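You operate a simulated robot arm through the tools that you are given. There is no shell and no other tool. Be economical: measure what you need, move in short steps, check, and stop when the job is done.

You are at the controls of a simulated robot arm. One attempt, no reset.

TASK
Set the desk calendar to the date on the date card.
Fine: leave the card where it is.

The check looks at the end state, three seconds after you hand in, the way a careful person would. Anything else that was tipped, shoved, dropped, spilled or broken makes it a failure.

THE ROBOT
A 7-joint arm with a two-finger parallel gripper, fixed in place. Base frame: the origin is at the foot of the arm, x ahead of it, y to its left, z up; the work surface is at about z = 760. Units: mm, rad, N and s.
With the tool pointing down near the work surface it reaches from about 300 to 700 mm from the base axis. Its first joint turns from -1.152 to 1.152 rad. Payload 1.57 kg.
Tool frame: the origin (TCP) lies between the finger pads and is the grasp point; the fingertips stand 30 mm ahead of it; z points along the fingers, y is the line along which they close. Largest opening 110 mm; finger width 24, thickness 12; the body of the gripper, 48 by 112 mm, starts 78 mm behind the TCP.
Orientation is that of the tool frame in the base frame, as a unit quaternion [w, x, y, z]. With the fingers straight down and closing along the base's y, the tool's x points along the base's -x, its y along +y and its z along -z.

THE INTERFACE
- The arm moves only by the tool arm_command. Its argument "motion" is a list that holds one entry, the list of rows, each a list of 7 numbers: the turn, a rotation vector about the base's x, y, z in units of 4 degrees (1.0 is 4 degrees), then the shift along the base's x, y, z in units of 50 mm (1.0 is 50 mm), then the opening, from 0 (shut) to 1 (fully open). In form: [[[ax, ay, az, dx, dy, dz, fingers], ...]]. A call has 1 to 20 rows; each row shifts and turns the commanded pose from where the row before left it. A call with a number of a shift or a turn outside -1 to 1 is refused whole. Each row takes 0.2 s and may step no farther than 50 mm and 0.15 rad from the row before; otherwise, or with a gripper value out of range, the whole call is refused. A pose out of reach is approached as far as the arm can. The call stops where the force on the tool passes 40 N (or 10 N more than at its start, if that is more) or the arm is blocked; 0.2 s more then pass. Each finger travels about 108 mm/s and halts on what it meets, pressing with about 34 N; the grip force reading is that of the motor and also rises with nothing between the fingers. The clock runs only during rows and for 0.2 s after the last one: add rows that do not move to give the fingers time. The reply holds the time, the measured pose of the TCP, the force on the tool along the base axes, the opening and the grip force, in the units named above and with some noise.
- Cameras (640 x 400 px; columns grow to the right, rows downward): "scene" is fixed at [166.3, -394, 1396.9]; the picture's right is [0.76, -0.65, 0.00], its down [-0.41, -0.48, -0.77] and it looks along [0.50, 0.59, -0.63] (base axes); focal length 344 px, centre (320, 200). "wrist" rides on the gripper at [70, 16, -141] in the tool frame; the picture's right is [-0.23, 0.97, 0.00], its down [-0.86, -0.20, -0.48] and it looks along [-0.47, -0.11, 0.88] (tool axes); focal length 222 px, centre (320, 200). There is no depth. A picture from a camera that has moved, and an enlarged one, comes with that camera's place and axes in the base frame and with its lens.
- grab_frame(camera): a new picture of that camera. The clock stands still meanwhile.
- enlarge(camera, box): a new picture of the part [left, top, right, bottom] of that camera's present view, enlarged. The clock stands still meanwhile.
- sign_off(): hands the job in; it is judged then, once.

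Work in short steps. Places have to be worked out from the pictures, the camera data and where the tool is seen: move nearer, look again, correct. Check each grasp and each placing, and mend what went wrong. You have 120 turns and 64 pictures in all, those below and enlarged ones among them. Open the gripper and draw the arm clear of the work before you hand the job in, unless the task says otherwise; then end with one line.

The tools are called after "Emit:" as name(argument=value, ...) on one line, values as JSON. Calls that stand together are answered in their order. arm_command: Moves the arm, as the interface text tells. Its arguments: {"type":"object","properties":{"motion":{"type":"array","items":{"type":"array","items":{"type":"array","items":{"type":"number"}}}}},"required":["motion"]} The other tools are called the same way: grab_frame (camera) takes a picture; enlarge (camera, box) takes an enlarged picture of a part of a camera's view; sign_off () hands the job in.

At the start:

```text
time: 0.0
eef_pos: [341.5, 82.7, 1162.6]
orientation: [0.0, 0.0, 1.0, 0.0]
ft_force: [-0.8, -0.7, 0.5]
grip_width: 109.8
finger_force: 0.1
```

scene: 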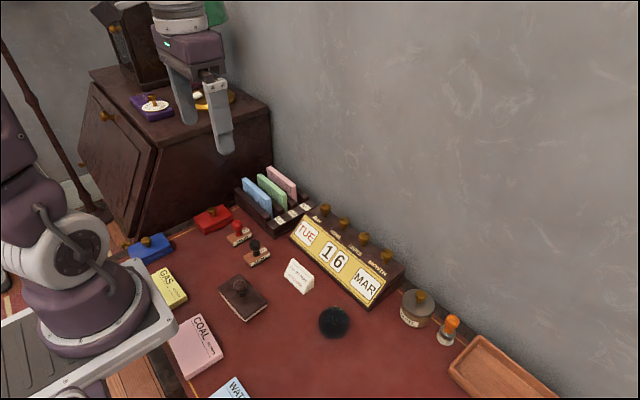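
wrist: 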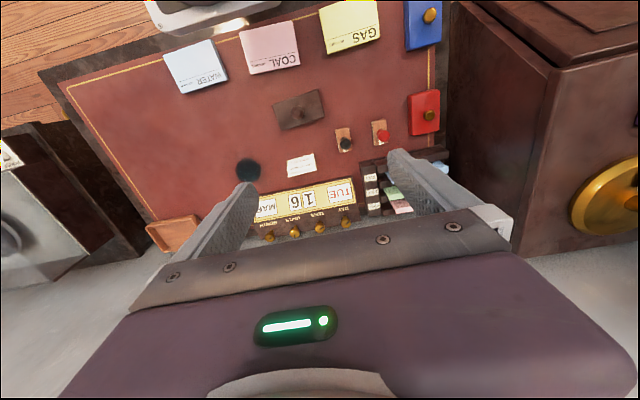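

The calendar has four knobs on top, and a small card stands in front of it. I enlarge both to read them.

Emit:
enlarge(camera="scene", box=[270, 190, 430, 310])

Emit:
enlarge(camera="scene", box=[275, 250, 325, 300])

Emit:
enlarge(camera="wrist", box=[230, 140, 390, 250])

```text
3.33 times, centred on (350, 250) of scene
camera zoom: at [166.3, -394.0, 1396.9], right [0.76, -0.65, 0.0], down [-0.41, -0.48, -0.77], along [0.5, 0.59, -0.63], focal length 1147 px, centre (220, 33)
```

zoom: 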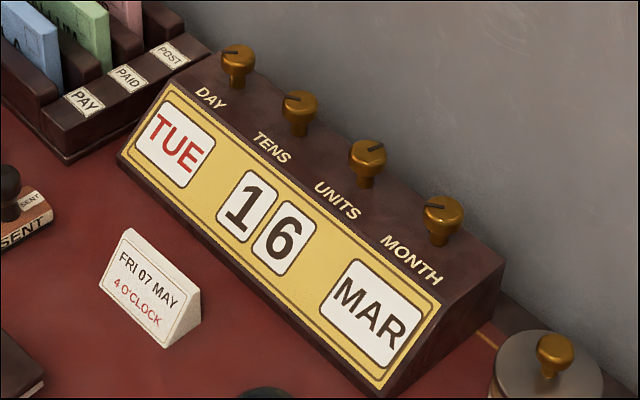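

```text
8.00 times, centred on (300, 275) of scene
camera zoom: at [166.3, -394.0, 1396.9], right [0.76, -0.65, 0.0], down [-0.41, -0.48, -0.77], along [0.5, 0.59, -0.63], focal length 2752 px, centre (480, -400)
```

zoom: 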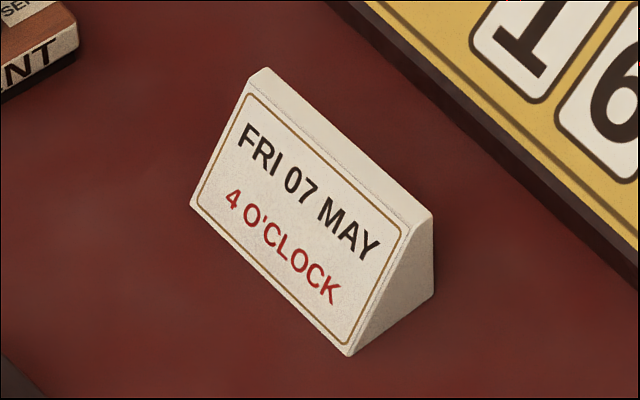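

```text
3.64 times, centred on (310, 195) of wrist
camera zoom: at [271.8, 97.3, 1304.0], right [0.23, 0.97, 0.0], down [0.86, -0.2, 0.48], along [0.47, -0.11, -0.88], focal length 808 px, centre (356, 218)
```

zoom: 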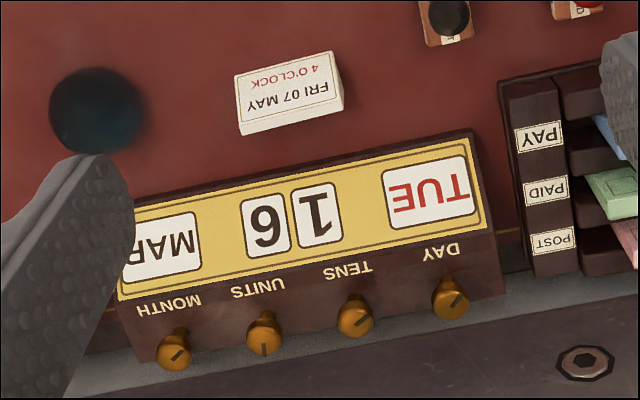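

The card says FRI 07 MAY; the calendar shows TUE 16 MAR. I triangulate the knobs at x≈592, y≈89, 22, -44, -110, with tops at z≈848. I move closer to see the knobs and how far the wall is.

Emit:
arm_command(motion=[[[0, 0, 0, 0.6, -0.4, -0.4, 0.5], [0, 0, 0, 0.7, -0.4, -0.4, 0.5], [0, 0, 0, 0.7, -0.4, -0.4, 0.5], [0, 0, 0, 0.7, -0.4, -0.4, 0.5], [0, 0, 0, 0.5, -0.06, -0.4, 0.5], [0, 0, 0, 0, 0, 0, 0.5]]])

Emit:
grab_frame(camera="wrist")

Emit:
grab_frame(camera="scene")

```text
time: 1.4
eef_pos: [502.3, -2.6, 1067.6]
orientation: [0.001, 0.0, 1.0, 0.0]
ft_force: [-0.1, 0.3, 0.3]
grip_width: 54.9
finger_force: 0.1
```

```text
58 pictures are left
camera wrist: at [433.1, 11.9, 1207.3], right [0.23, 0.97, 0.0], down [0.85, -0.2, 0.48], along [0.47, -0.11, -0.88], focal length 222 px, centre (320, 200)
```

wrist: 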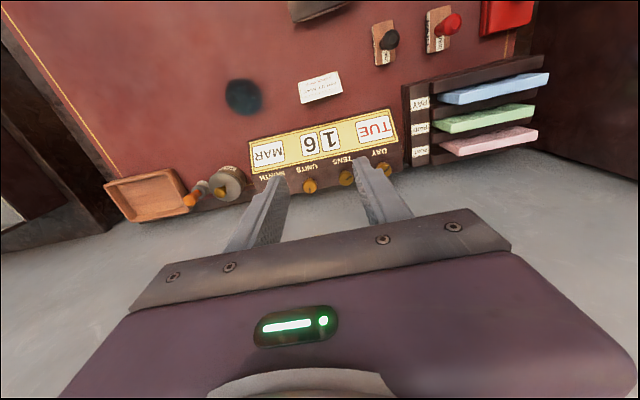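

```text
57 pictures are left
```

scene: 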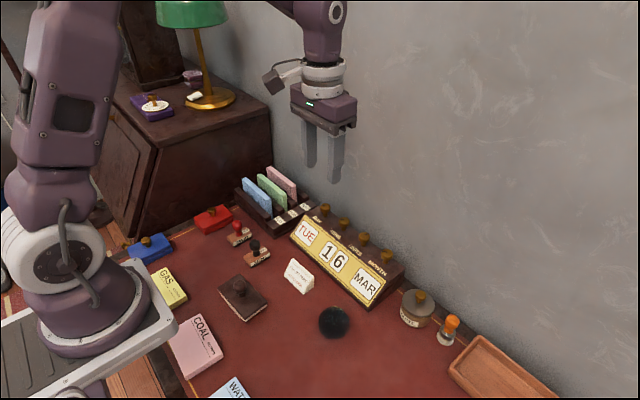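

I look at the knobs in detail, checking size, stem and pointer direction.

Emit:
enlarge(camera="scene", box=[305, 195, 405, 260])

Emit:
enlarge(camera="wrist", box=[240, 90, 440, 215])

```text
6.15 times, centred on (355, 228) of scene
camera zoom: at [166.3, -394.0, 1396.9], right [0.76, -0.65, 0.0], down [-0.41, -0.48, -0.77], along [0.5, 0.59, -0.63], focal length 2117 px, centre (105, 31)
```

zoom: 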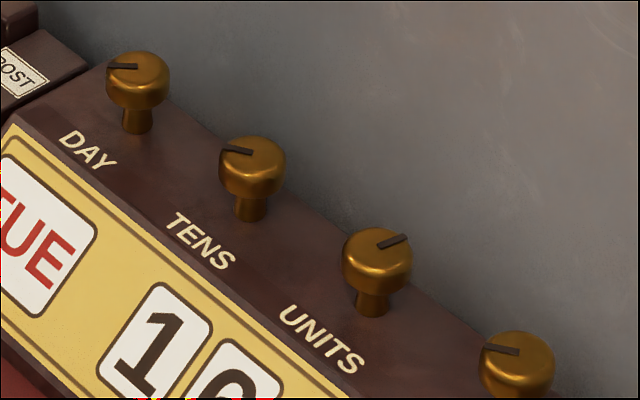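

```text
3.20 times, centred on (340, 152) of wrist
camera zoom: at [433.1, 11.9, 1207.3], right [0.23, 0.97, 0.0], down [0.85, -0.2, 0.48], along [0.47, -0.11, -0.88], focal length 711 px, centre (256, 352)
```

zoom: 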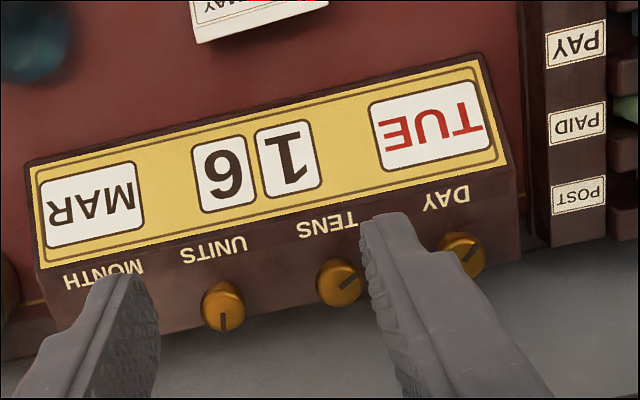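

The knobs are ~25 mm caps on stems with the wall close behind, so I'll use a tilted tool (about 32° leaning back) and turn about the vertical knob axis. First I tilt and stage above UNITS.

Emit:
arm_command(motion=[[[0, -1, 0, 0.2, -0.105, -0.363, 0.45], [0, -1, 0, 0.2, -0.105, -0.363, 0.45], [0, -1, 0, 0.2, -0.105, -0.363, 0.45], [0, -1, 0, 0.2, -0.105, -0.363, 0.45], [0, -1, 0, 0.2, -0.105, -0.363, 0.45], [0, -1, 0, 0.2, -0.105, -0.363, 0.45], [0, -1, 0, 0.2, -0.105, -0.363, 0.45], [0, -1, 0, 0.2, -0.105, -0.363, 0.45], [0, 0, 0, 0, 0, 0, 0.45], [0, 0, 0, 0, 0, 0, 0.45]]])

Emit:
enlarge(camera="scene", box=[270, 150, 430, 250])

Emit:
grab_frame(camera="wrist")

```text
time: 3.6
eef_pos: [583.8, -42.1, 920.8]
orientation: [0.276, 0.0, 0.961, 0.0]
ft_force: [-0.1, 0.8, 0.0]
grip_width: 49.5
finger_force: 0.1
```

```text
4.00 times, centred on (350, 200) of scene
camera zoom: at [166.3, -394.0, 1396.9], right [0.76, -0.65, 0.0], down [-0.41, -0.48, -0.77], along [0.5, 0.59, -0.63], focal length 1376 px, centre (200, 200)
```

zoom: 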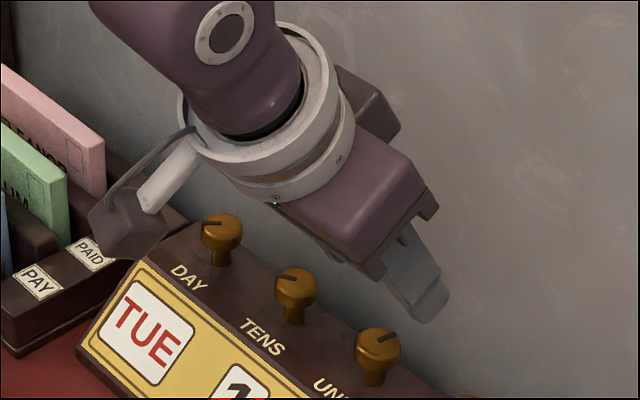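

```text
53 pictures are left
camera wrist: at [449.9, -27.0, 1002.5], right [0.19, 0.97, 0.12], down [0.47, -0.2, 0.86], along [0.86, -0.11, -0.5], focal length 222 px, centre (320, 200)
```

wrist: 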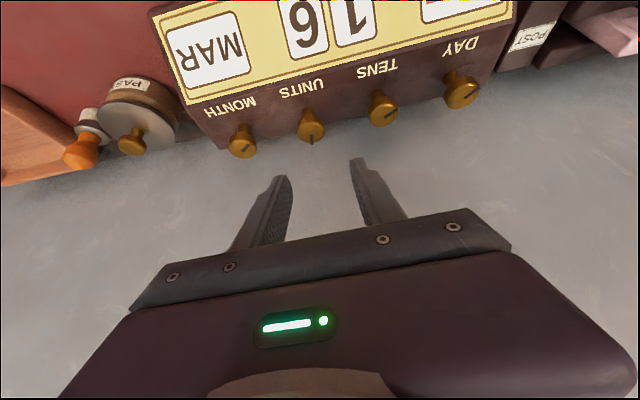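

Units knob confirmed at ≈(590.5, -43.4). I descend straight so the fingertips straddle it, with the fingers still open.

Emit:
arm_command(motion=[[[0, 0, 0, -0.02, -0.007, -0.314, 0.45], [0, 0, 0, -0.02, -0.007, -0.314, 0.45], [0, 0, 0, -0.02, -0.007, -0.314, 0.45], [0, 0, 0, -0.02, -0.007, -0.314, 0.45], [0, 0, 0, 0, 0, 0, 0.45], [0, 0, 0, 0, 0, 0, 0.45]]])

Emit:
enlarge(camera="scene", box=[290, 180, 418, 260])

Emit:
enlarge(camera="wrist", box=[160, 0, 480, 200])

```text
time: 5.0
eef_pos: [576.9, -43.2, 855.7]
orientation: [0.275, 0.0, 0.961, 0.0]
ft_force: [0.3, 1.0, -0.1]
grip_width: 49.7
finger_force: 0.2
```

```text
5.00 times, centred on (354, 220) of scene
camera zoom: at [166.3, -394.0, 1396.9], right [0.76, -0.65, 0.0], down [-0.41, -0.48, -0.77], along [0.5, 0.59, -0.63], focal length 1720 px, centre (150, 100)
```

zoom: 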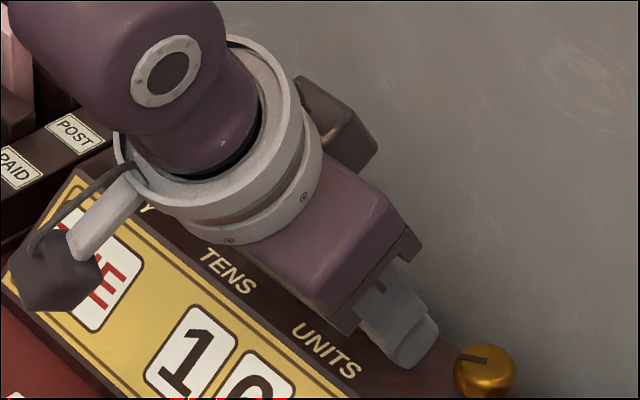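

```text
2.00 times, centred on (320, 100) of wrist
camera zoom: at [444.6, -27.7, 937.0], right [0.19, 0.97, 0.12], down [0.47, -0.2, 0.86], along [0.86, -0.11, -0.5], focal length 444 px, centre (320, 400)
```

zoom: 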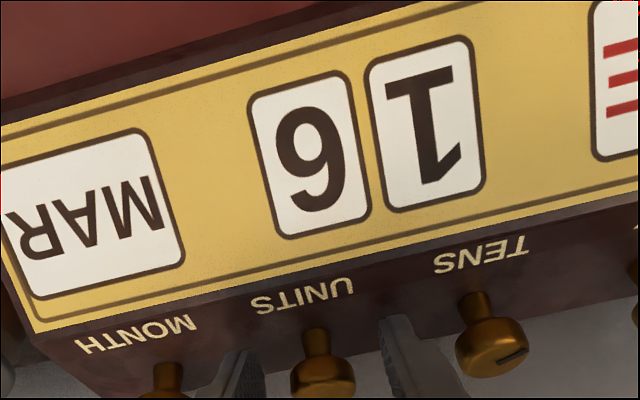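

The knob sits between the fingers. I nudge 2 mm forward and close on it.

Emit:
arm_command(motion=[[[0, 0, 0, 0.04, -0.01, 0.02, 0.4], [0, 0, 0, 0, 0, 0, 0.2], [0, 0, 0, 0, 0, 0, 0.1], [0, 0, 0, 0, 0, 0, 0.1]]])

Emit:
enlarge(camera="wrist", box=[160, 0, 480, 200])

```text
time: 6.0
eef_pos: [579.7, -42.9, 855.8]
orientation: [0.276, -0.002, 0.961, 0.0]
ft_force: [-0.3, 6.5, -0.7]
grip_width: 25.4
finger_force: 36.8
```

```text
2.00 times, centred on (320, 100) of wrist
camera zoom: at [446.0, -28.5, 938.4], right [0.19, 0.97, 0.12], down [0.47, -0.2, 0.86], along [0.86, -0.11, -0.5], focal length 444 px, centre (320, 400)
```

zoom: 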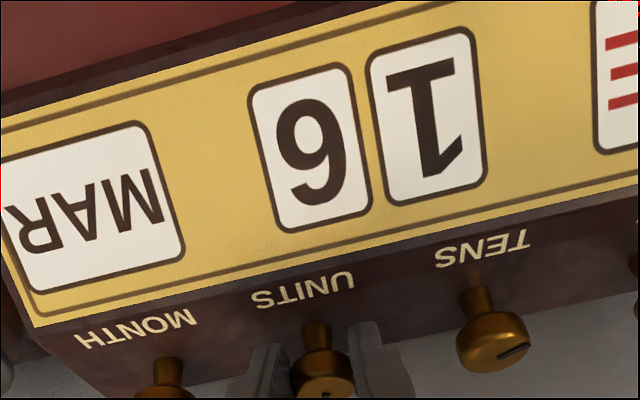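

Gripped at 25.4 mm (cap diameter). I turn it 20° clockwise seen from above and look at the display.

Emit:
arm_command(motion=[[[0, 0, -1, 0.001, 0.015, 0, 0.1], [0, 0, -1, 0.002, 0.015, 0, 0.1], [0, 0, -1, 0.003, 0.015, 0, 0.1], [0, 0, -1, 0.004, 0.015, 0, 0.1], [0, 0, -1, 0.005, 0.015, 0, 0.1], [0, 0, 0, 0, 0, 0, 0.1]]])

Emit:
enlarge(camera="wrist", box=[160, 0, 480, 200])

```text
time: 7.4
eef_pos: [581.0, -37.9, 855.8]
orientation: [0.272, 0.168, 0.947, -0.047]
ft_force: [7.3, 21.1, -8.7]
grip_width: 25.3
finger_force: 36.7
```

```text
2.00 times, centred on (320, 100) of wrist
camera zoom: at [460.4, 21.1, 938.4], right [0.51, 0.85, 0.12], down [0.37, -0.35, 0.86], along [0.77, -0.4, -0.5], focal length 444 px, centre (320, 400)
```

zoom: 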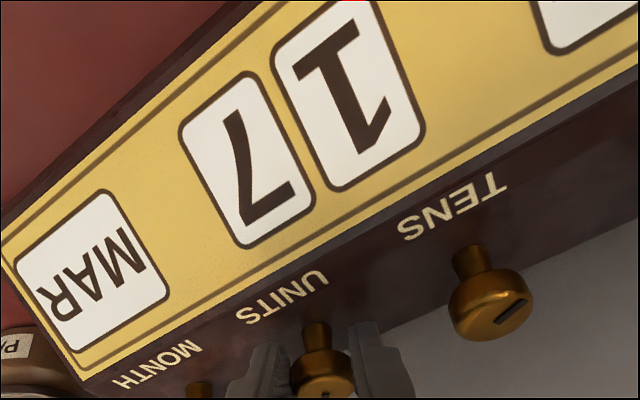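

The display flipped to 7 within 20°, so clockwise increases. I turn 12° further to sit inside the step, easing the side load by shifting slightly -y, then release.

Emit:
arm_command(motion=[[[0, 0, -1, 0.005, -0.005, 0, 0.1], [0, 0, -1, 0.006, -0.005, 0, 0.1], [0, 0, -1, 0.007, 0, 0, 0.1], [0, 0, 0, 0, 0, 0, 0.1]]])

Emit:
enlarge(camera="wrist", box=[160, 0, 480, 200])

```text
time: 8.3
eef_pos: [581.0, -35.4, 856.1]
orientation: [0.264, 0.262, 0.925, -0.073]
ft_force: [-1.0, 4.8, 1.6]
grip_width: 25.1
finger_force: 36.7
stopped in row 4: the force on the tool passed its limit (the readings are from after the stop); the commanded pose is now the measured one
```

```text
2.00 times, centred on (320, 100) of wrist
camera zoom: at [476.6, 46.3, 939.0], right [0.67, 0.73, 0.12], down [0.3, -0.42, 0.86], along [0.68, -0.54, -0.5], focal length 444 px, centre (320, 400)
```

zoom: 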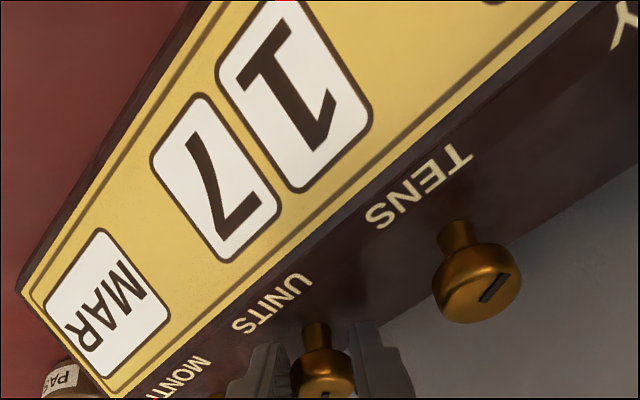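

Side load has relaxed; it implies the knob axis is near x≈593, y≈-43. I release and lift, then check UNITS stays on 7.

Emit:
arm_command(motion=[[[0, 0, 0, 0, 0, 0, 0.45], [0, 0, 0, 0, 0, 0, 0.45], [0, 0, 0, 0, 0, 0.5, 0.45], [0, 0, 0, 0, 0, 0.5, 0.45], [0, 0, 0, 0.018, 0.64, 0, 0.45], [0, 0, 0, 0.018, 0.64, 0, 0.45], [0, 0, 0, 0, 0, 0, 0.45]]])

Emit:
grab_frame(camera="wrist")

Emit:
enlarge(camera="scene", box=[290, 180, 418, 300])

```text
time: 9.9
eef_pos: [584.1, 27.5, 904.0]
orientation: [0.264, 0.263, 0.925, -0.073]
ft_force: [0.2, 0.5, 0.3]
grip_width: 49.3
finger_force: 0.1
```

```text
47 pictures are left
camera wrist: at [478.0, 110.7, 987.2], right [0.68, 0.73, 0.12], down [0.3, -0.42, 0.86], along [0.68, -0.54, -0.5], focal length 222 px, centre (320, 200)
```

wrist: 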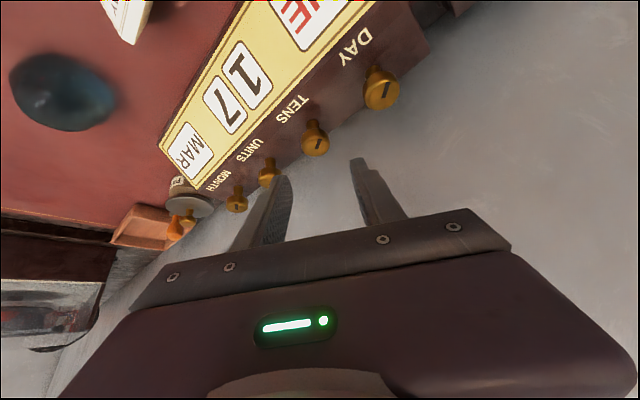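

```text
3.33 times, centred on (354, 240) of scene
camera zoom: at [166.3, -393.9, 1396.9], right [0.76, -0.65, 0.0], down [-0.41, -0.48, -0.77], along [0.5, 0.59, -0.63], focal length 1147 px, centre (207, 67)
```

zoom: 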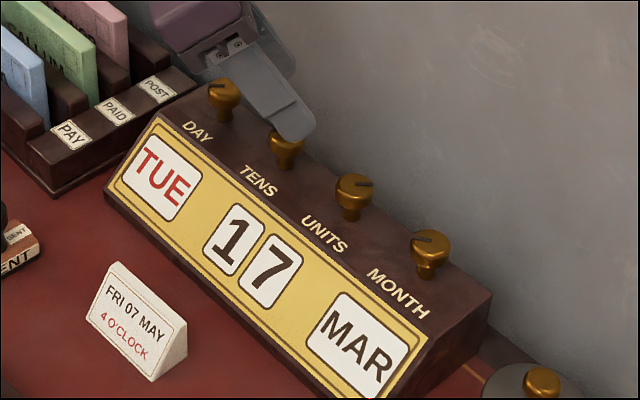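

UNITS holds at 7. I check alignment over TENS enlarged before descending.

Emit:
enlarge(camera="wrist", box=[240, 90, 400, 190])

```text
4.00 times, centred on (320, 140) of wrist
camera zoom: at [478.0, 110.7, 987.2], right [0.68, 0.73, 0.12], down [0.3, -0.42, 0.86], along [0.68, -0.54, -0.5], focal length 888 px, centre (320, 440)
```

zoom: 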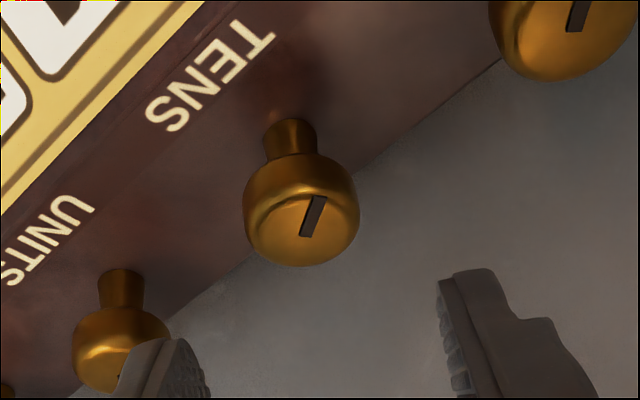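

Knob centre works out at (594, 22), matching the plan. I descend and grip TENS, then turn counter-clockwise.

Emit:
arm_command(motion=[[[0, 0, 0, -0.005, 0.005, -0.32, 0.45], [0, 0, 0, -0.005, 0.005, -0.32, 0.45], [0, 0, 0, -0.005, 0.005, -0.3, 0.45], [0, 0, 0, 0, 0, 0, 0.45], [0, 0, 0, 0, 0, 0, 0.3], [0, 0, 0, 0, 0, 0, 0.1], [0, 0, 0, 0, 0, 0, 0.1], [0, 0, 0, 0, 0, 0, 0.1]]])

Emit:
enlarge(camera="wrist", box=[160, 0, 480, 200])

```text
time: 11.8
eef_pos: [583.4, 29.0, 860.6]
orientation: [0.265, 0.262, 0.925, -0.071]
ft_force: [8.5, 9.2, -9.4]
grip_width: 25.4
finger_force: 36.6
```

```text
2.00 times, centred on (320, 100) of wrist
camera zoom: at [478.3, 111.2, 941.9], right [0.67, 0.73, 0.13], down [0.3, -0.42, 0.86], along [0.68, -0.54, -0.5], focal length 444 px, centre (320, 400)
```

zoom: 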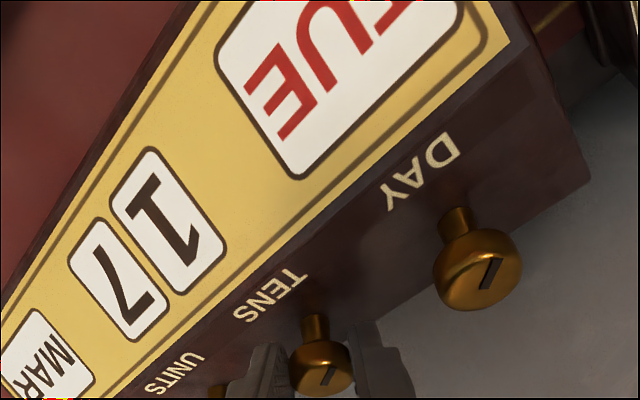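

Gripped TENS. I turn +24° (counter-clockwise) about the knob axis, with a slight load relief.

Emit:
arm_command(motion=[[[0, 0, 1, 0.0, -0.005, 0, 0.1], [0, 0, 1, -0.003, -0.01, 0, 0.1], [0, 0, 1, -0.007, -0.015, 0, 0.1], [0, 0, 1, -0.006, -0.016, 0, 0.1], [0, 0, 1, -0.005, -0.016, 0, 0.1], [0, 0, 1, -0.004, -0.016, 0, 0.1], [0, 0, 0, 0, 0, 0, 0.1]]])

Emit:
enlarge(camera="wrist", box=[160, 0, 480, 200])

```text
time: 13.3
eef_pos: [581.9, 25.2, 858.9]
orientation: [0.275, 0.066, 0.959, -0.017]
ft_force: [8.1, 2.5, 8.8]
grip_width: 25.5
finger_force: 37.0
```

```text
2.00 times, centred on (320, 100) of wrist
camera zoom: at [451.5, 56.5, 941.5], right [0.32, 0.94, 0.13], down [0.44, -0.26, 0.86], along [0.84, -0.22, -0.5], focal length 444 px, centre (320, 400)
```

zoom: 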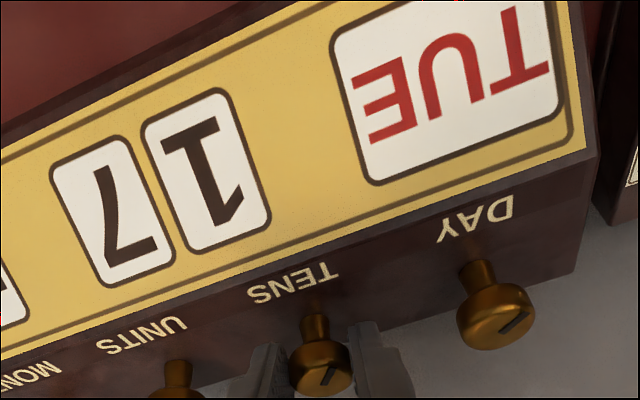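

Still 1, knob turning with the grip. I continue another 28°.

Emit:
arm_command(motion=[[[0, 0, 1, 0.004, -0.016, 0, 0.1], [0, 0, 1, 0.002, -0.017, 0, 0.1], [0, 0, 1, 0.001, -0.017, 0, 0.1], [0, 0, 1, 0.001, -0.017, 0, 0.1], [0, 0, 1, 0.002, -0.017, 0, 0.1], [0, 0, 1, 0.003, -0.016, 0, 0.1], [0, 0, 1, 0.005, -0.016, 0, 0.1], [0, 0, 0, 0, 0, 0, 0.1]]])

Emit:
enlarge(camera="wrist", box=[160, 0, 480, 200])

```text
time: 15.2
eef_pos: [582.5, 19.4, 859.3]
orientation: [0.269, -0.169, 0.947, 0.05]
ft_force: [4.1, 1.8, -4.1]
grip_width: 25.4
finger_force: 36.5
```

```text
2.00 times, centred on (320, 100) of wrist
camera zoom: at [452.2, -14.5, 942.1], right [-0.16, 0.98, 0.12], down [0.52, -0.03, 0.86], along [0.84, 0.2, -0.5], focal length 444 px, centre (320, 400)
```

zoom: 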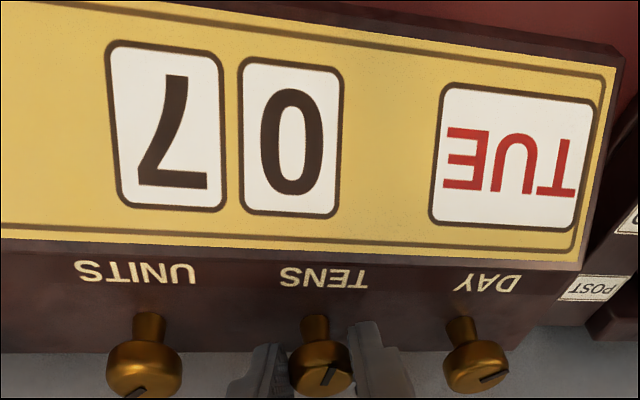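

TENS now reads 0. I turn another 20° so it sits well inside the step, then release and lift.

Emit:
arm_command(motion=[[[0, 0, 1, 0.007, -0.016, 0, 0.1], [0, 0, 1, 0.008, -0.015, 0, 0.1], [0, 0, 1, 0.009, -0.015, 0, 0.1], [0, 0, 1, 0.01, -0.014, 0, 0.1], [0, 0, 1, 0.011, -0.013, 0, 0.1], [0, 0, 0, 0, 0, 0, 0.1], [0, 0, 0, 0, 0, 0, 0.45], [0, 0, 0, 0, 0, 0, 0.45], [0, 0, 0, 0, 0, 0.5, 0.45], [0, 0, 0, 0, 0, 0.5, 0.45], [0, 0, 0, 0, 0, 0, 0.45]]])

Emit:
enlarge(camera="scene", box=[290, 180, 418, 300])

Emit:
grab_frame(camera="wrist")

```text
time: 17.6
eef_pos: [585.6, 14.5, 910.8]
orientation: [0.256, -0.33, 0.903, 0.096]
ft_force: [-0.2, 0.8, 0.3]
grip_width: 49.6
finger_force: 0.1
```

```text
3.33 times, centred on (354, 240) of scene
camera zoom: at [166.3, -394.0, 1396.9], right [0.76, -0.65, 0.0], down [-0.41, -0.48, -0.77], along [0.5, 0.59, -0.63], focal length 1147 px, centre (207, 67)
```

zoom: 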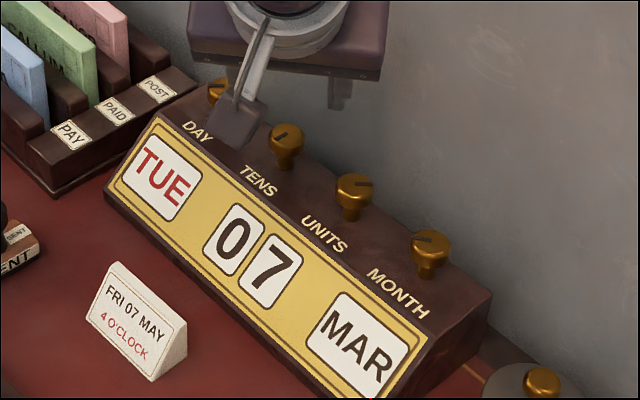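

```text
40 pictures are left
camera wrist: at [474.2, -61.2, 993.5], right [-0.48, 0.87, 0.12], down [0.49, 0.15, 0.86], along [0.72, 0.47, -0.5], focal length 222 px, centre (320, 200)
```

wrist: 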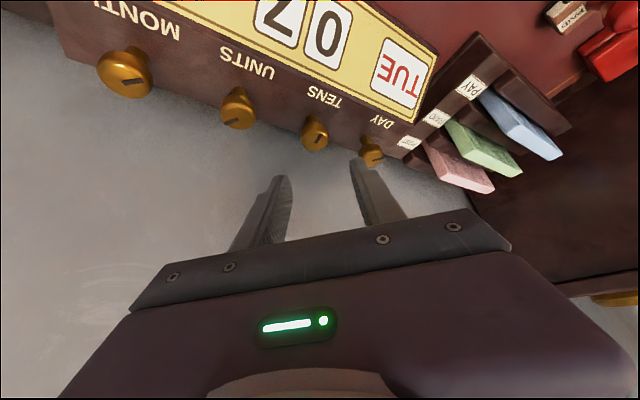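

Display 07. Now DAY: with the yaw at +40° I move above it (knob ≈(593.5, 88.5)) and check alignment.

Emit:
arm_command(motion=[[[0, 0, 0, -0.013, 0.66, 0, 0.45], [0, 0, 0, -0.013, 0.66, 0, 0.45], [0, 0, 0, 0, 0, 0, 0.45], [0, 0, 0, 0, 0, 0, 0.45]]])

Emit:
enlarge(camera="wrist", box=[240, 90, 400, 190])

Emit:
enlarge(camera="scene", box=[200, 120, 400, 245])

```text
time: 18.6
eef_pos: [584.9, 78.5, 910.8]
orientation: [0.256, -0.33, 0.903, 0.096]
ft_force: [0.4, -0.8, -0.3]
grip_width: 49.4
finger_force: 0.1
```

```text
4.00 times, centred on (320, 140) of wrist
camera zoom: at [471.9, 3.2, 993.0], right [-0.48, 0.87, 0.12], down [0.49, 0.15, 0.86], along [0.72, 0.47, -0.5], focal length 888 px, centre (320, 440)
```

zoom: 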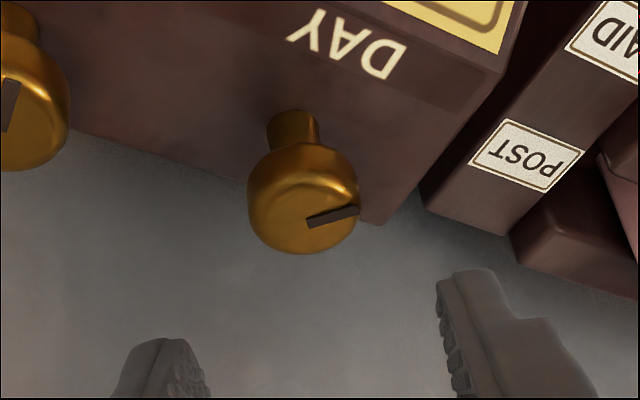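

```text
3.20 times, centred on (300, 182) of scene
camera zoom: at [166.3, -394.0, 1396.9], right [0.76, -0.65, 0.0], down [-0.41, -0.48, -0.77], along [0.5, 0.59, -0.63], focal length 1101 px, centre (384, 256)
```

zoom: 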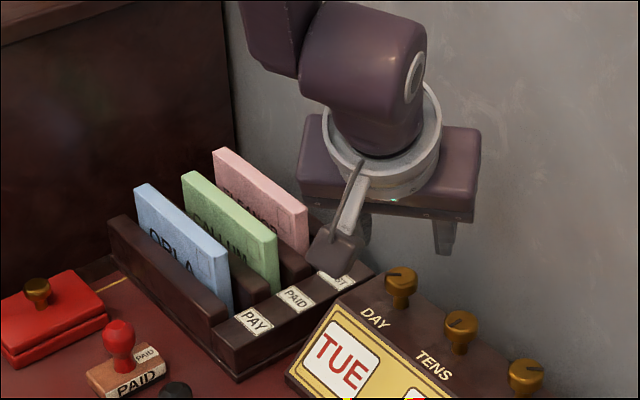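

Knob at ≈(593.7, 87.3); alignment good and the rack is clear. I descend and grip.

Emit:
arm_command(motion=[[[0, 0, 0, 0, 0, -0.34, 0.45], [0, 0, 0, 0, 0, -0.34, 0.45], [0, 0, 0, 0, 0, -0.34, 0.45], [0, 0, 0, 0, 0, 0, 0.45], [0, 0, 0, 0, 0, 0, 0.3], [0, 0, 0, 0, 0, 0, 0.1], [0, 0, 0, 0, 0, 0, 0.1], [0, 0, 0, 0, 0, 0, 0.1]]])

Emit:
enlarge(camera="wrist", box=[160, 0, 480, 200])

```text
time: 20.4
eef_pos: [583.8, 80.7, 859.0]
orientation: [0.256, -0.331, 0.903, 0.098]
ft_force: [-11.5, 13.8, 1.7]
grip_width: 25.5
finger_force: 37.5
```

```text
2.00 times, centred on (320, 100) of wrist
camera zoom: at [471.8, 4.5, 941.2], right [-0.48, 0.87, 0.13], down [0.49, 0.15, 0.86], along [0.72, 0.48, -0.5], focal length 444 px, centre (320, 400)
```

zoom: 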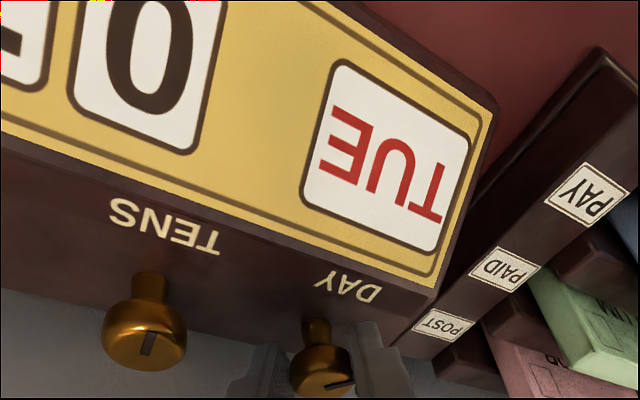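

Gripped; slight side load relieved in the first row. I turn 40° clockwise, following the knob axis.

Emit:
arm_command(motion=[[[0, 0, -1, -0.022, 0.03, 0, 0.1], [0, 0, -1, -0.01, 0.014, 0, 0.1], [0, 0, -1, -0.008, 0.0145, 0, 0.1], [0, 0, -1, -0.007, 0.015, 0, 0.1], [0, 0, -1, -0.006, 0.0155, 0, 0.1], [0, 0, -1, -0.005, 0.016, 0, 0.1], [0, 0, -1, -0.004, 0.016, 0, 0.1], [0, 0, -1, -0.003, 0.0165, 0, 0.1], [0, 0, -1, -0.002, 0.017, 0, 0.1], [0, 0, -1, -0.001, 0.017, 0, 0.1], [0, 0, 0, 0, 0, 0, 0.1]]])

Emit:
enlarge(camera="wrist", box=[160, 0, 480, 200])

```text
time: 22.8
eef_pos: [580.4, 89.4, 857.7]
orientation: [0.275, -0.002, 0.961, 0.003]
ft_force: [6.4, 16.9, -1.9]
grip_width: 25.8
finger_force: 36.9
```

```text
2.00 times, centred on (320, 100) of wrist
camera zoom: at [446.6, 103.4, 940.7], right [0.19, 0.97, 0.12], down [0.47, -0.2, 0.86], along [0.86, -0.1, -0.5], focal length 444 px, centre (320, 400)
```

zoom: 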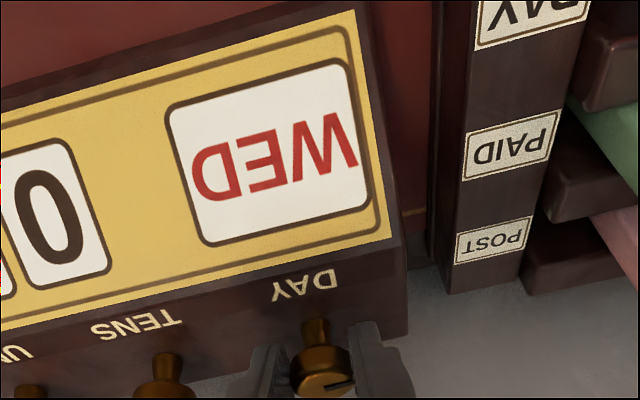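

WED. I continue another 36° clockwise with load relief.

Emit:
arm_command(motion=[[[0, 0, -1, 0.01, 0.028, 0, 0.1], [0, 0, -1, 0.002, 0.02, 0, 0.1], [0, 0, -1, 0.003, 0.0165, 0, 0.1], [0, 0, -1, 0.004, 0.016, 0, 0.1], [0, 0, -1, 0.005, 0.016, 0, 0.1], [0, 0, -1, 0.006, 0.0155, 0, 0.1], [0, 0, -1, 0.007, 0.015, 0, 0.1], [0, 0, -1, 0.008, 0.0145, 0, 0.1], [0, 0, -1, 0.01, 0.014, 0, 0.1], [0, 0, 0, 0, 0, 0, 0.1]]])

Emit:
enlarge(camera="wrist", box=[160, 0, 480, 200])

```text
time: 24.9
eef_pos: [583.2, 97.5, 858.5]
orientation: [0.261, 0.296, 0.915, -0.083]
ft_force: [1.4, 16.5, 1.7]
grip_width: 25.1
finger_force: 37.3
```

```text
2.00 times, centred on (320, 100) of wrist
camera zoom: at [483.8, 187.2, 940.8], right [0.72, 0.68, 0.12], down [0.27, -0.44, 0.86], along [0.64, -0.59, -0.5], focal length 444 px, centre (320, 400)
```

zoom: 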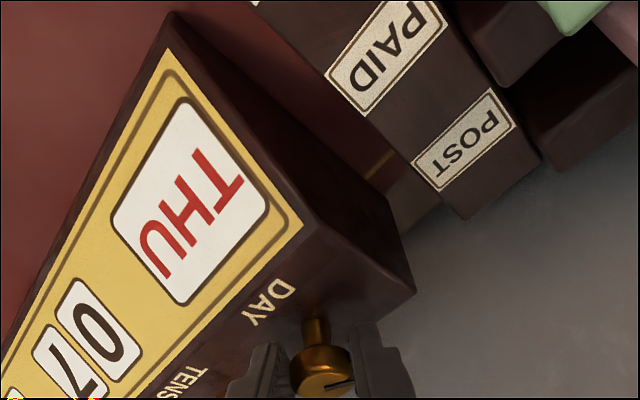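

THU after 76°. I open, rotate back around the knob in place to +40°, for a second stroke.

Emit:
arm_command(motion=[[[0, 0, 0, 0, 0, 0, 0.45], [0, 0, 1, -0.01, -0.014, 0, 0.45], [0, 0, 1, -0.009, -0.0145, 0, 0.45], [0, 0, 1, -0.008, -0.015, 0, 0.45], [0, 0, 1, -0.007, -0.0155, 0, 0.45], [0, 0, 1, -0.006, -0.016, 0, 0.45], [0, 0, 1, -0.005, -0.016, 0, 0.45], [0, 0, 1, -0.003, -0.0165, 0, 0.45], [0, 0, 1, -0.002, -0.017, 0, 0.45], [0, 0, 1, -0.001, -0.017, 0, 0.45], [0, 0, 1, 0.001, -0.017, 0, 0.45], [0, 0, 1, 0.002, -0.017, 0, 0.45], [0, 0, 1, 0.003, -0.0165, 0, 0.45], [0, 0, 1, 0.004, -0.016, 0, 0.45], [0, 0, 1, 0.005, -0.016, 0, 0.45], [0, 0, 1, 0.006, -0.0155, 0, 0.45], [0, 0, 1, 0.007, -0.015, 0, 0.45], [0, 0, 1, 0.008, -0.0145, 0, 0.45], [0, 0, 1, 0.009, -0.014, 0, 0.45], [0, 0, 1, 0.01, -0.0135, 0, 0.45]]])

Emit:
enlarge(camera="wrist", box=[160, 0, 480, 200])

```text
time: 29.1
eef_pos: [583.0, 82.5, 858.2]
orientation: [0.256, -0.331, 0.903, 0.097]
ft_force: [0.1, 0.0, 0.4]
grip_width: 49.4
finger_force: 0.0
```

```text
2.00 times, centred on (320, 100) of wrist
camera zoom: at [471.3, 6.1, 940.6], right [-0.48, 0.87, 0.12], down [0.49, 0.15, 0.86], along [0.72, 0.47, -0.5], focal length 444 px, centre (320, 400)
```

zoom: 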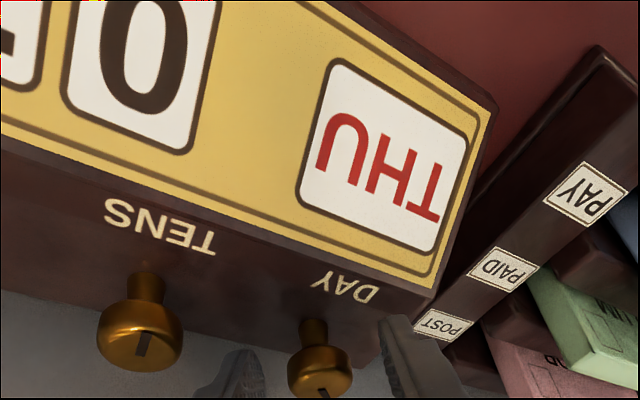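

Still THU, tool back at +40° with the knob between the fingers. I close and turn 40° clockwise.

Emit:
arm_command(motion=[[[0, 0, 0, 0, 0, 0, 0.3], [0, 0, 0, 0, 0, 0, 0.1], [0, 0, 0, 0, 0, 0, 0.1], [0, 0, -1, -0.01, 0.0135, 0, 0.1], [0, 0, -1, -0.01, 0.014, 0, 0.1], [0, 0, -1, -0.008, 0.0145, 0, 0.1], [0, 0, -1, -0.007, 0.015, 0, 0.1], [0, 0, -1, -0.006, 0.0155, 0, 0.1], [0, 0, -1, -0.005, 0.016, 0, 0.1], [0, 0, -1, -0.004, 0.016, 0, 0.1], [0, 0, -1, -0.003, 0.0165, 0, 0.1], [0, 0, -1, -0.002, 0.017, 0, 0.1], [0, 0, -1, -0.001, 0.017, 0, 0.1], [0, 0, 0, 0, 0, 0, 0.1]]])

Emit:
enlarge(camera="wrist", box=[160, 0, 480, 200])

```text
time: 32.1
eef_pos: [581.1, 88.9, 858.1]
orientation: [0.275, -0.003, 0.961, 0.004]
ft_force: [7.4, -3.8, 10.2]
grip_width: 25.2
finger_force: 37.2
```

```text
2.00 times, centred on (320, 100) of wrist
camera zoom: at [446.8, 103.5, 940.2], right [0.19, 0.97, 0.13], down [0.47, -0.2, 0.86], along [0.86, -0.1, -0.5], focal length 444 px, centre (320, 400)
```

zoom: 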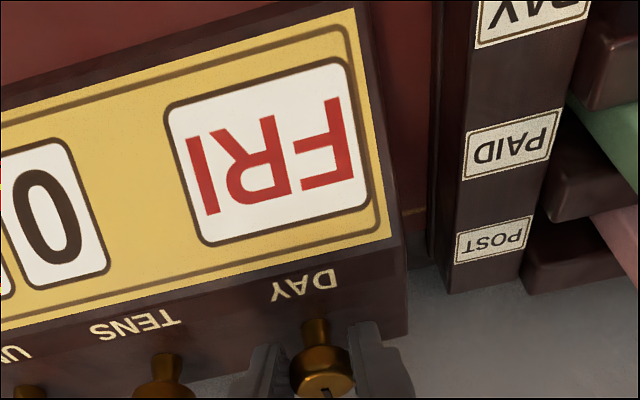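

FRI. I turn 4° more for margin, then release, lift, and check everything.

Emit:
arm_command(motion=[[[0, 0, -1, 0.001, 0.017, 0, 0.1], [0, 0, 0, 0, 0, 0, 0.1], [0, 0, 0, 0, 0, 0, 0.45], [0, 0, 0, 0, 0, 0, 0.45], [0, 0, 0, 0, 0, 0.5, 0.45], [0, 0, 0, 0, 0, 0.5, 0.45], [0, 0, 0, 0, -0.9, 0.1, 0.45], [0, 0, 0, 0, -1, 0, 0.45], [0, 0, 0, 0, -1, 0, 0.45], [0, 0, 0, 0, -1, 0, 0.45], [0, 0, 0, 0, 0, 0, 0.45], [0, 0, 0, 0, 0, 0, 0.45]]])

Emit:
enlarge(camera="scene", box=[290, 180, 418, 300])

Emit:
grab_frame(camera="wrist")

Emit:
enlarge(camera="wrist", box=[240, 90, 400, 190])

```text
time: 34.8
eef_pos: [582.2, -108.1, 914.8]
orientation: [0.273, 0.032, 0.961, -0.006]
ft_force: [-0.8, -0.4, 0.0]
grip_width: 49.5
finger_force: 0.3
```

```text
3.33 times, centred on (354, 240) of scene
camera zoom: at [166.3, -394.0, 1396.9], right [0.76, -0.65, 0.0], down [-0.41, -0.48, -0.77], along [0.5, 0.59, -0.63], focal length 1147 px, centre (207, 67)
```

zoom: 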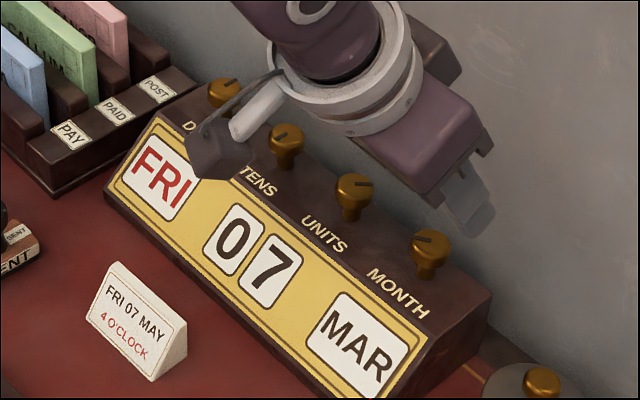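

```text
31 pictures are left
camera wrist: at [450.7, -84.9, 997.7], right [0.26, 0.96, 0.12], down [0.46, -0.23, 0.86], along [0.85, -0.16, -0.5], focal length 222 px, centre (320, 200)
```

wrist: 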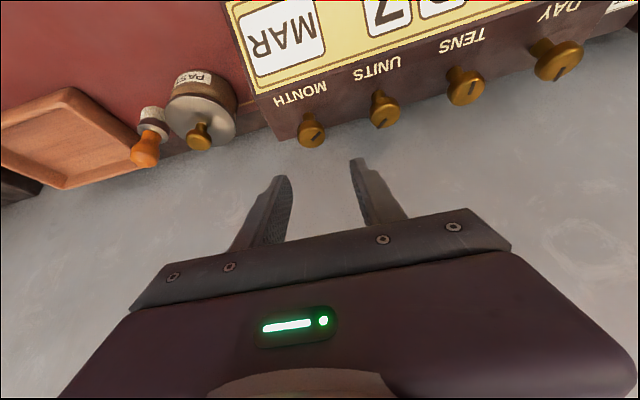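

```text
4.00 times, centred on (320, 140) of wrist
camera zoom: at [450.7, -84.9, 997.7], right [0.26, 0.96, 0.12], down [0.46, -0.23, 0.86], along [0.85, -0.16, -0.5], focal length 888 px, centre (320, 440)
```

zoom: 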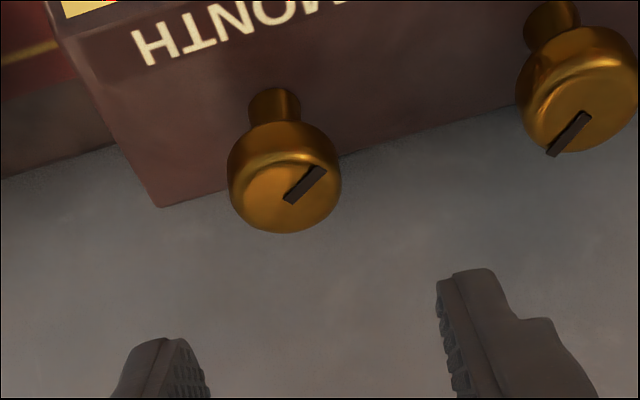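

FRI 07 holds. The MONTH knob is at ≈(594, -111.5). I rotate to yaw ≈+28° and shift above it, then read the pose.

Emit:
arm_command(motion=[[[0, 0, 1, 0, -0.022, 0, 0.45], [0, 0, 1, 0, -0.022, 0, 0.45], [0, 0, 1, 0, -0.022, 0, 0.45], [0, 0, 1, 0, -0.022, 0, 0.45], [0, 0, 1, 0, -0.022, 0, 0.45], [0, 0, 1, 0, -0.022, 0, 0.45], [0, 0, 1, 0, -0.022, 0, 0.45], [0, 0, 1, 0, -0.022, 0, 0.45], [0, 0, 0, 0, 0, 0, 0.45], [0, 0, 0, 0, 0, 0, 0.45]]])

Emit:
enlarge(camera="wrist", box=[240, 90, 400, 190])

```text
time: 37.0
eef_pos: [579.4, -113.7, 913.2]
orientation: [0.264, -0.235, 0.933, 0.069]
ft_force: [0.8, 0.2, -0.7]
grip_width: 49.5
finger_force: 0.0
```

```text
4.00 times, centred on (320, 140) of wrist
camera zoom: at [455.0, -164.9, 996.1], right [-0.29, 0.95, 0.12], down [0.51, 0.05, 0.86], along [0.81, 0.31, -0.5], focal length 888 px, centre (320, 440)
```

zoom: 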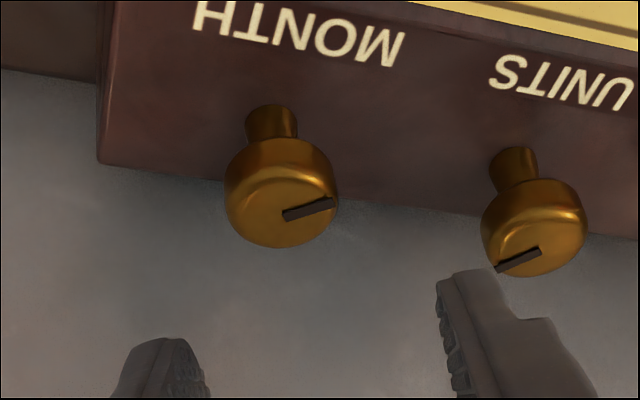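

The knob is about 5 mm off the finger midline; correct (+4, -4) while descending, then grip.

Emit:
arm_command(motion=[[[0, 0, 0, 0.08, -0.08, 0, 0.45], [0, 0, 0, 0, 0, -0.36, 0.45], [0, 0, 0, 0, 0, -0.36, 0.45], [0, 0, 0, 0, 0, -0.36, 0.45], [0, 0, 0, 0, 0, 0, 0.45], [0, 0, 0, 0, 0, 0, 0.3], [0, 0, 0, 0, 0, 0, 0.1], [0, 0, 0, 0, 0, 0, 0.1], [0, 0, 0, 0, 0, 0, 0.1]]])

Emit:
enlarge(camera="wrist", box=[160, 0, 480, 200])

```text
time: 39.0
eef_pos: [585.2, -116.0, 858.5]
orientation: [0.265, -0.235, 0.933, 0.07]
ft_force: [-6.8, 11.4, 0.7]
grip_width: 25.4
finger_force: 36.5
```

```text
2.00 times, centred on (320, 100) of wrist
camera zoom: at [459.1, -166.9, 941.0], right [-0.29, 0.95, 0.13], down [0.52, 0.05, 0.86], along [0.81, 0.32, -0.5], focal length 444 px, centre (320, 400)
```

zoom: 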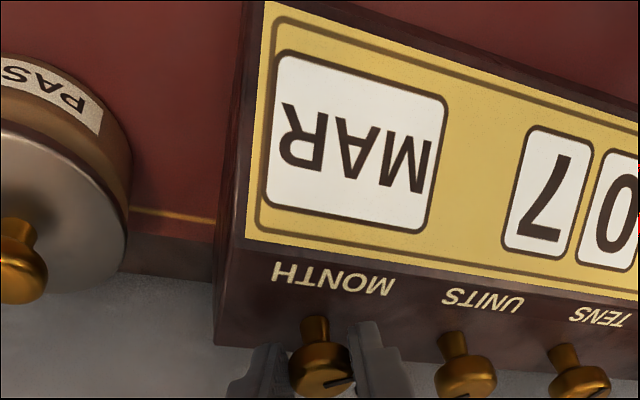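

Gripped. I turn 36° clockwise with initial load relief.

Emit:
arm_command(motion=[[[0, 0, -1, -0.015, 0.028, 0, 0.1], [0, 0, -1, -0.006, 0.014, 0, 0.1], [0, 0, -1, -0.005, 0.014, 0, 0.1], [0, 0, -1, -0.004, 0.0145, 0, 0.1], [0, 0, -1, -0.003, 0.015, 0, 0.1], [0, 0, -1, -0.002, 0.015, 0, 0.1], [0, 0, -1, -0.001, 0.015, 0, 0.1], [0, 0, -1, 0, 0.015, 0, 0.1], [0, 0, -1, 0.001, 0.015, 0, 0.1], [0, 0, 0, 0, 0, 0, 0.1]]])

Emit:
enlarge(camera="wrist", box=[160, 0, 480, 200])

```text
time: 41.1
eef_pos: [582.8, -108.6, 857.5]
orientation: [0.273, 0.066, 0.96, -0.017]
ft_force: [3.7, 10.3, -23.4]
grip_width: 25.5
finger_force: 37.4
```

```text
2.00 times, centred on (320, 100) of wrist
camera zoom: at [452.5, -76.4, 941.1], right [0.32, 0.94, 0.12], down [0.44, -0.27, 0.86], along [0.84, -0.22, -0.5], focal length 444 px, centre (320, 400)
```

zoom: 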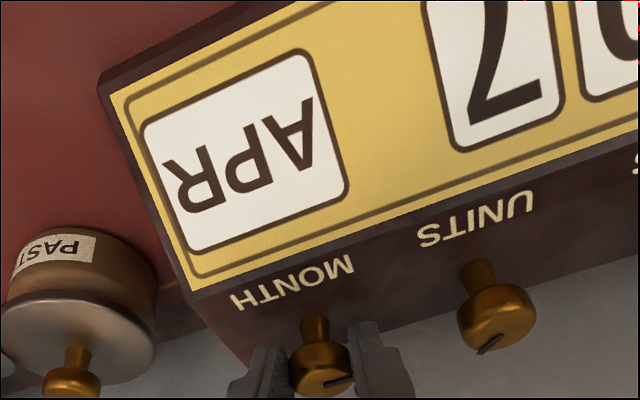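

APR. I relieve the vertical load slightly and turn 16° more.

Emit:
arm_command(motion=[[[0, 0, -1, 0.002, 0.022, -0.02, 0.1], [0, 0, -1, 0.003, 0.018, -0.01, 0.1], [0, 0, -1, 0.004, 0.0145, 0, 0.1], [0, 0, -1, 0.005, 0.0145, 0, 0.1], [0, 0, 0, 0, 0, 0, 0.1]]])

Emit:
enlarge(camera="wrist", box=[160, 0, 480, 200])

```text
time: 42.4
eef_pos: [582.8, -106.0, 857.8]
orientation: [0.27, 0.198, 0.941, -0.053]
ft_force: [-3.1, 14.7, 8.1]
grip_width: 25.3
finger_force: 36.6
```

```text
2.00 times, centred on (320, 100) of wrist
camera zoom: at [467.4, -38.8, 940.7], right [0.57, 0.81, 0.13], down [0.35, -0.38, 0.86], along [0.75, -0.44, -0.5], focal length 444 px, centre (320, 400)
```

zoom: 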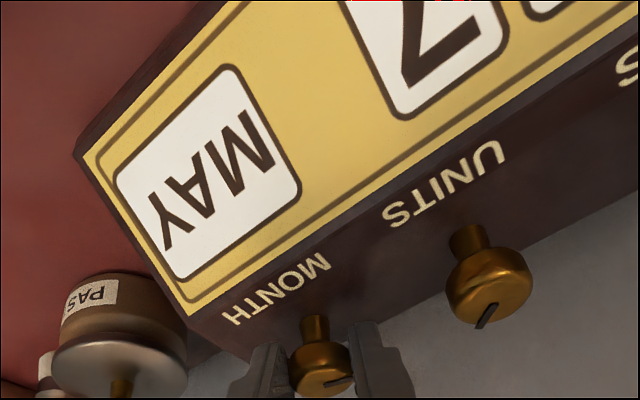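

MAY. I turn 4° more for margin, release, lift straight up and retreat.

Emit:
arm_command(motion=[[[0, 0, -1, 0.005, 0.02, 0, 0.1], [0, 0, 0, 0, 0, 0, 0.1], [0, 0, 0, 0, 0, 0, 0.45], [0, 0, 0, 0, 0, 0, 0.45], [0, 0, 0, 0, 0, 0.5, 0.45], [0, 0, 0, 0, 0, 0.8, 0.45], [0, 0, 0, -0.3, 0, 0.9, 0.45], [0, 0, 0, -0.5, 0, 0.8, 0.45], [0, 0, 0, -0.7, 0, 0.7, 0.45], [0, 0, 0, -0.8, 0.2, 0.5, 0.45], [0, 0, 0, -0.8, 0.2, 0.3, 0.6], [0, 0, 0, 0, 0, 0, 0.6], [0, 0, 0, 0, 0, 0, 0.6]]])

Emit:
enlarge(camera="scene", box=[290, 180, 418, 300])

Emit:
grab_frame(camera="scene")

```text
time: 45.1
eef_pos: [438.0, -89.0, 1075.3]
orientation: [0.266, 0.231, 0.934, -0.064]
ft_force: [-0.5, -0.7, -0.4]
grip_width: 66.1
finger_force: 0.1
out of reach, approached as far as the arm can: row 11
```

```text
3.33 times, centred on (354, 240) of scene
camera zoom: at [166.3, -394.0, 1396.9], right [0.76, -0.65, 0.0], down [-0.41, -0.48, -0.77], along [0.5, 0.59, -0.63], focal length 1147 px, centre (207, 67)
```

zoom: 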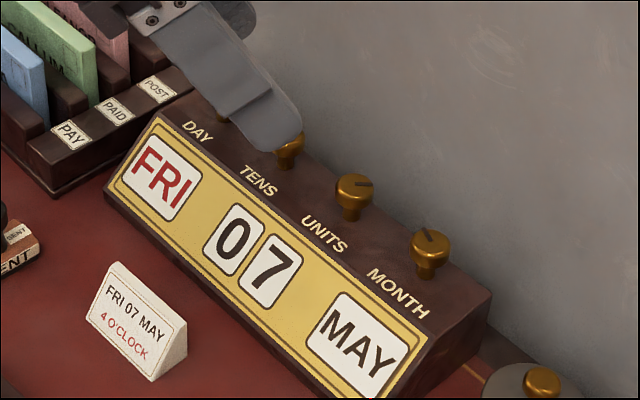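

```text
24 pictures are left
```

scene: 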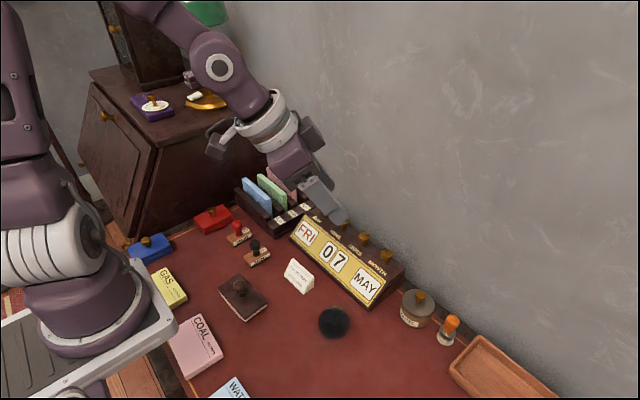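

The calendar reads FRI 07 MAY, the other items stand where they were, and the arm is clear with the gripper open. I hand the job in.

Emit:
sign_off()

```text
The job is handed in.
```

The desk calendar now reads FRI 07 MAY, matching the date card, and the job is handed in.
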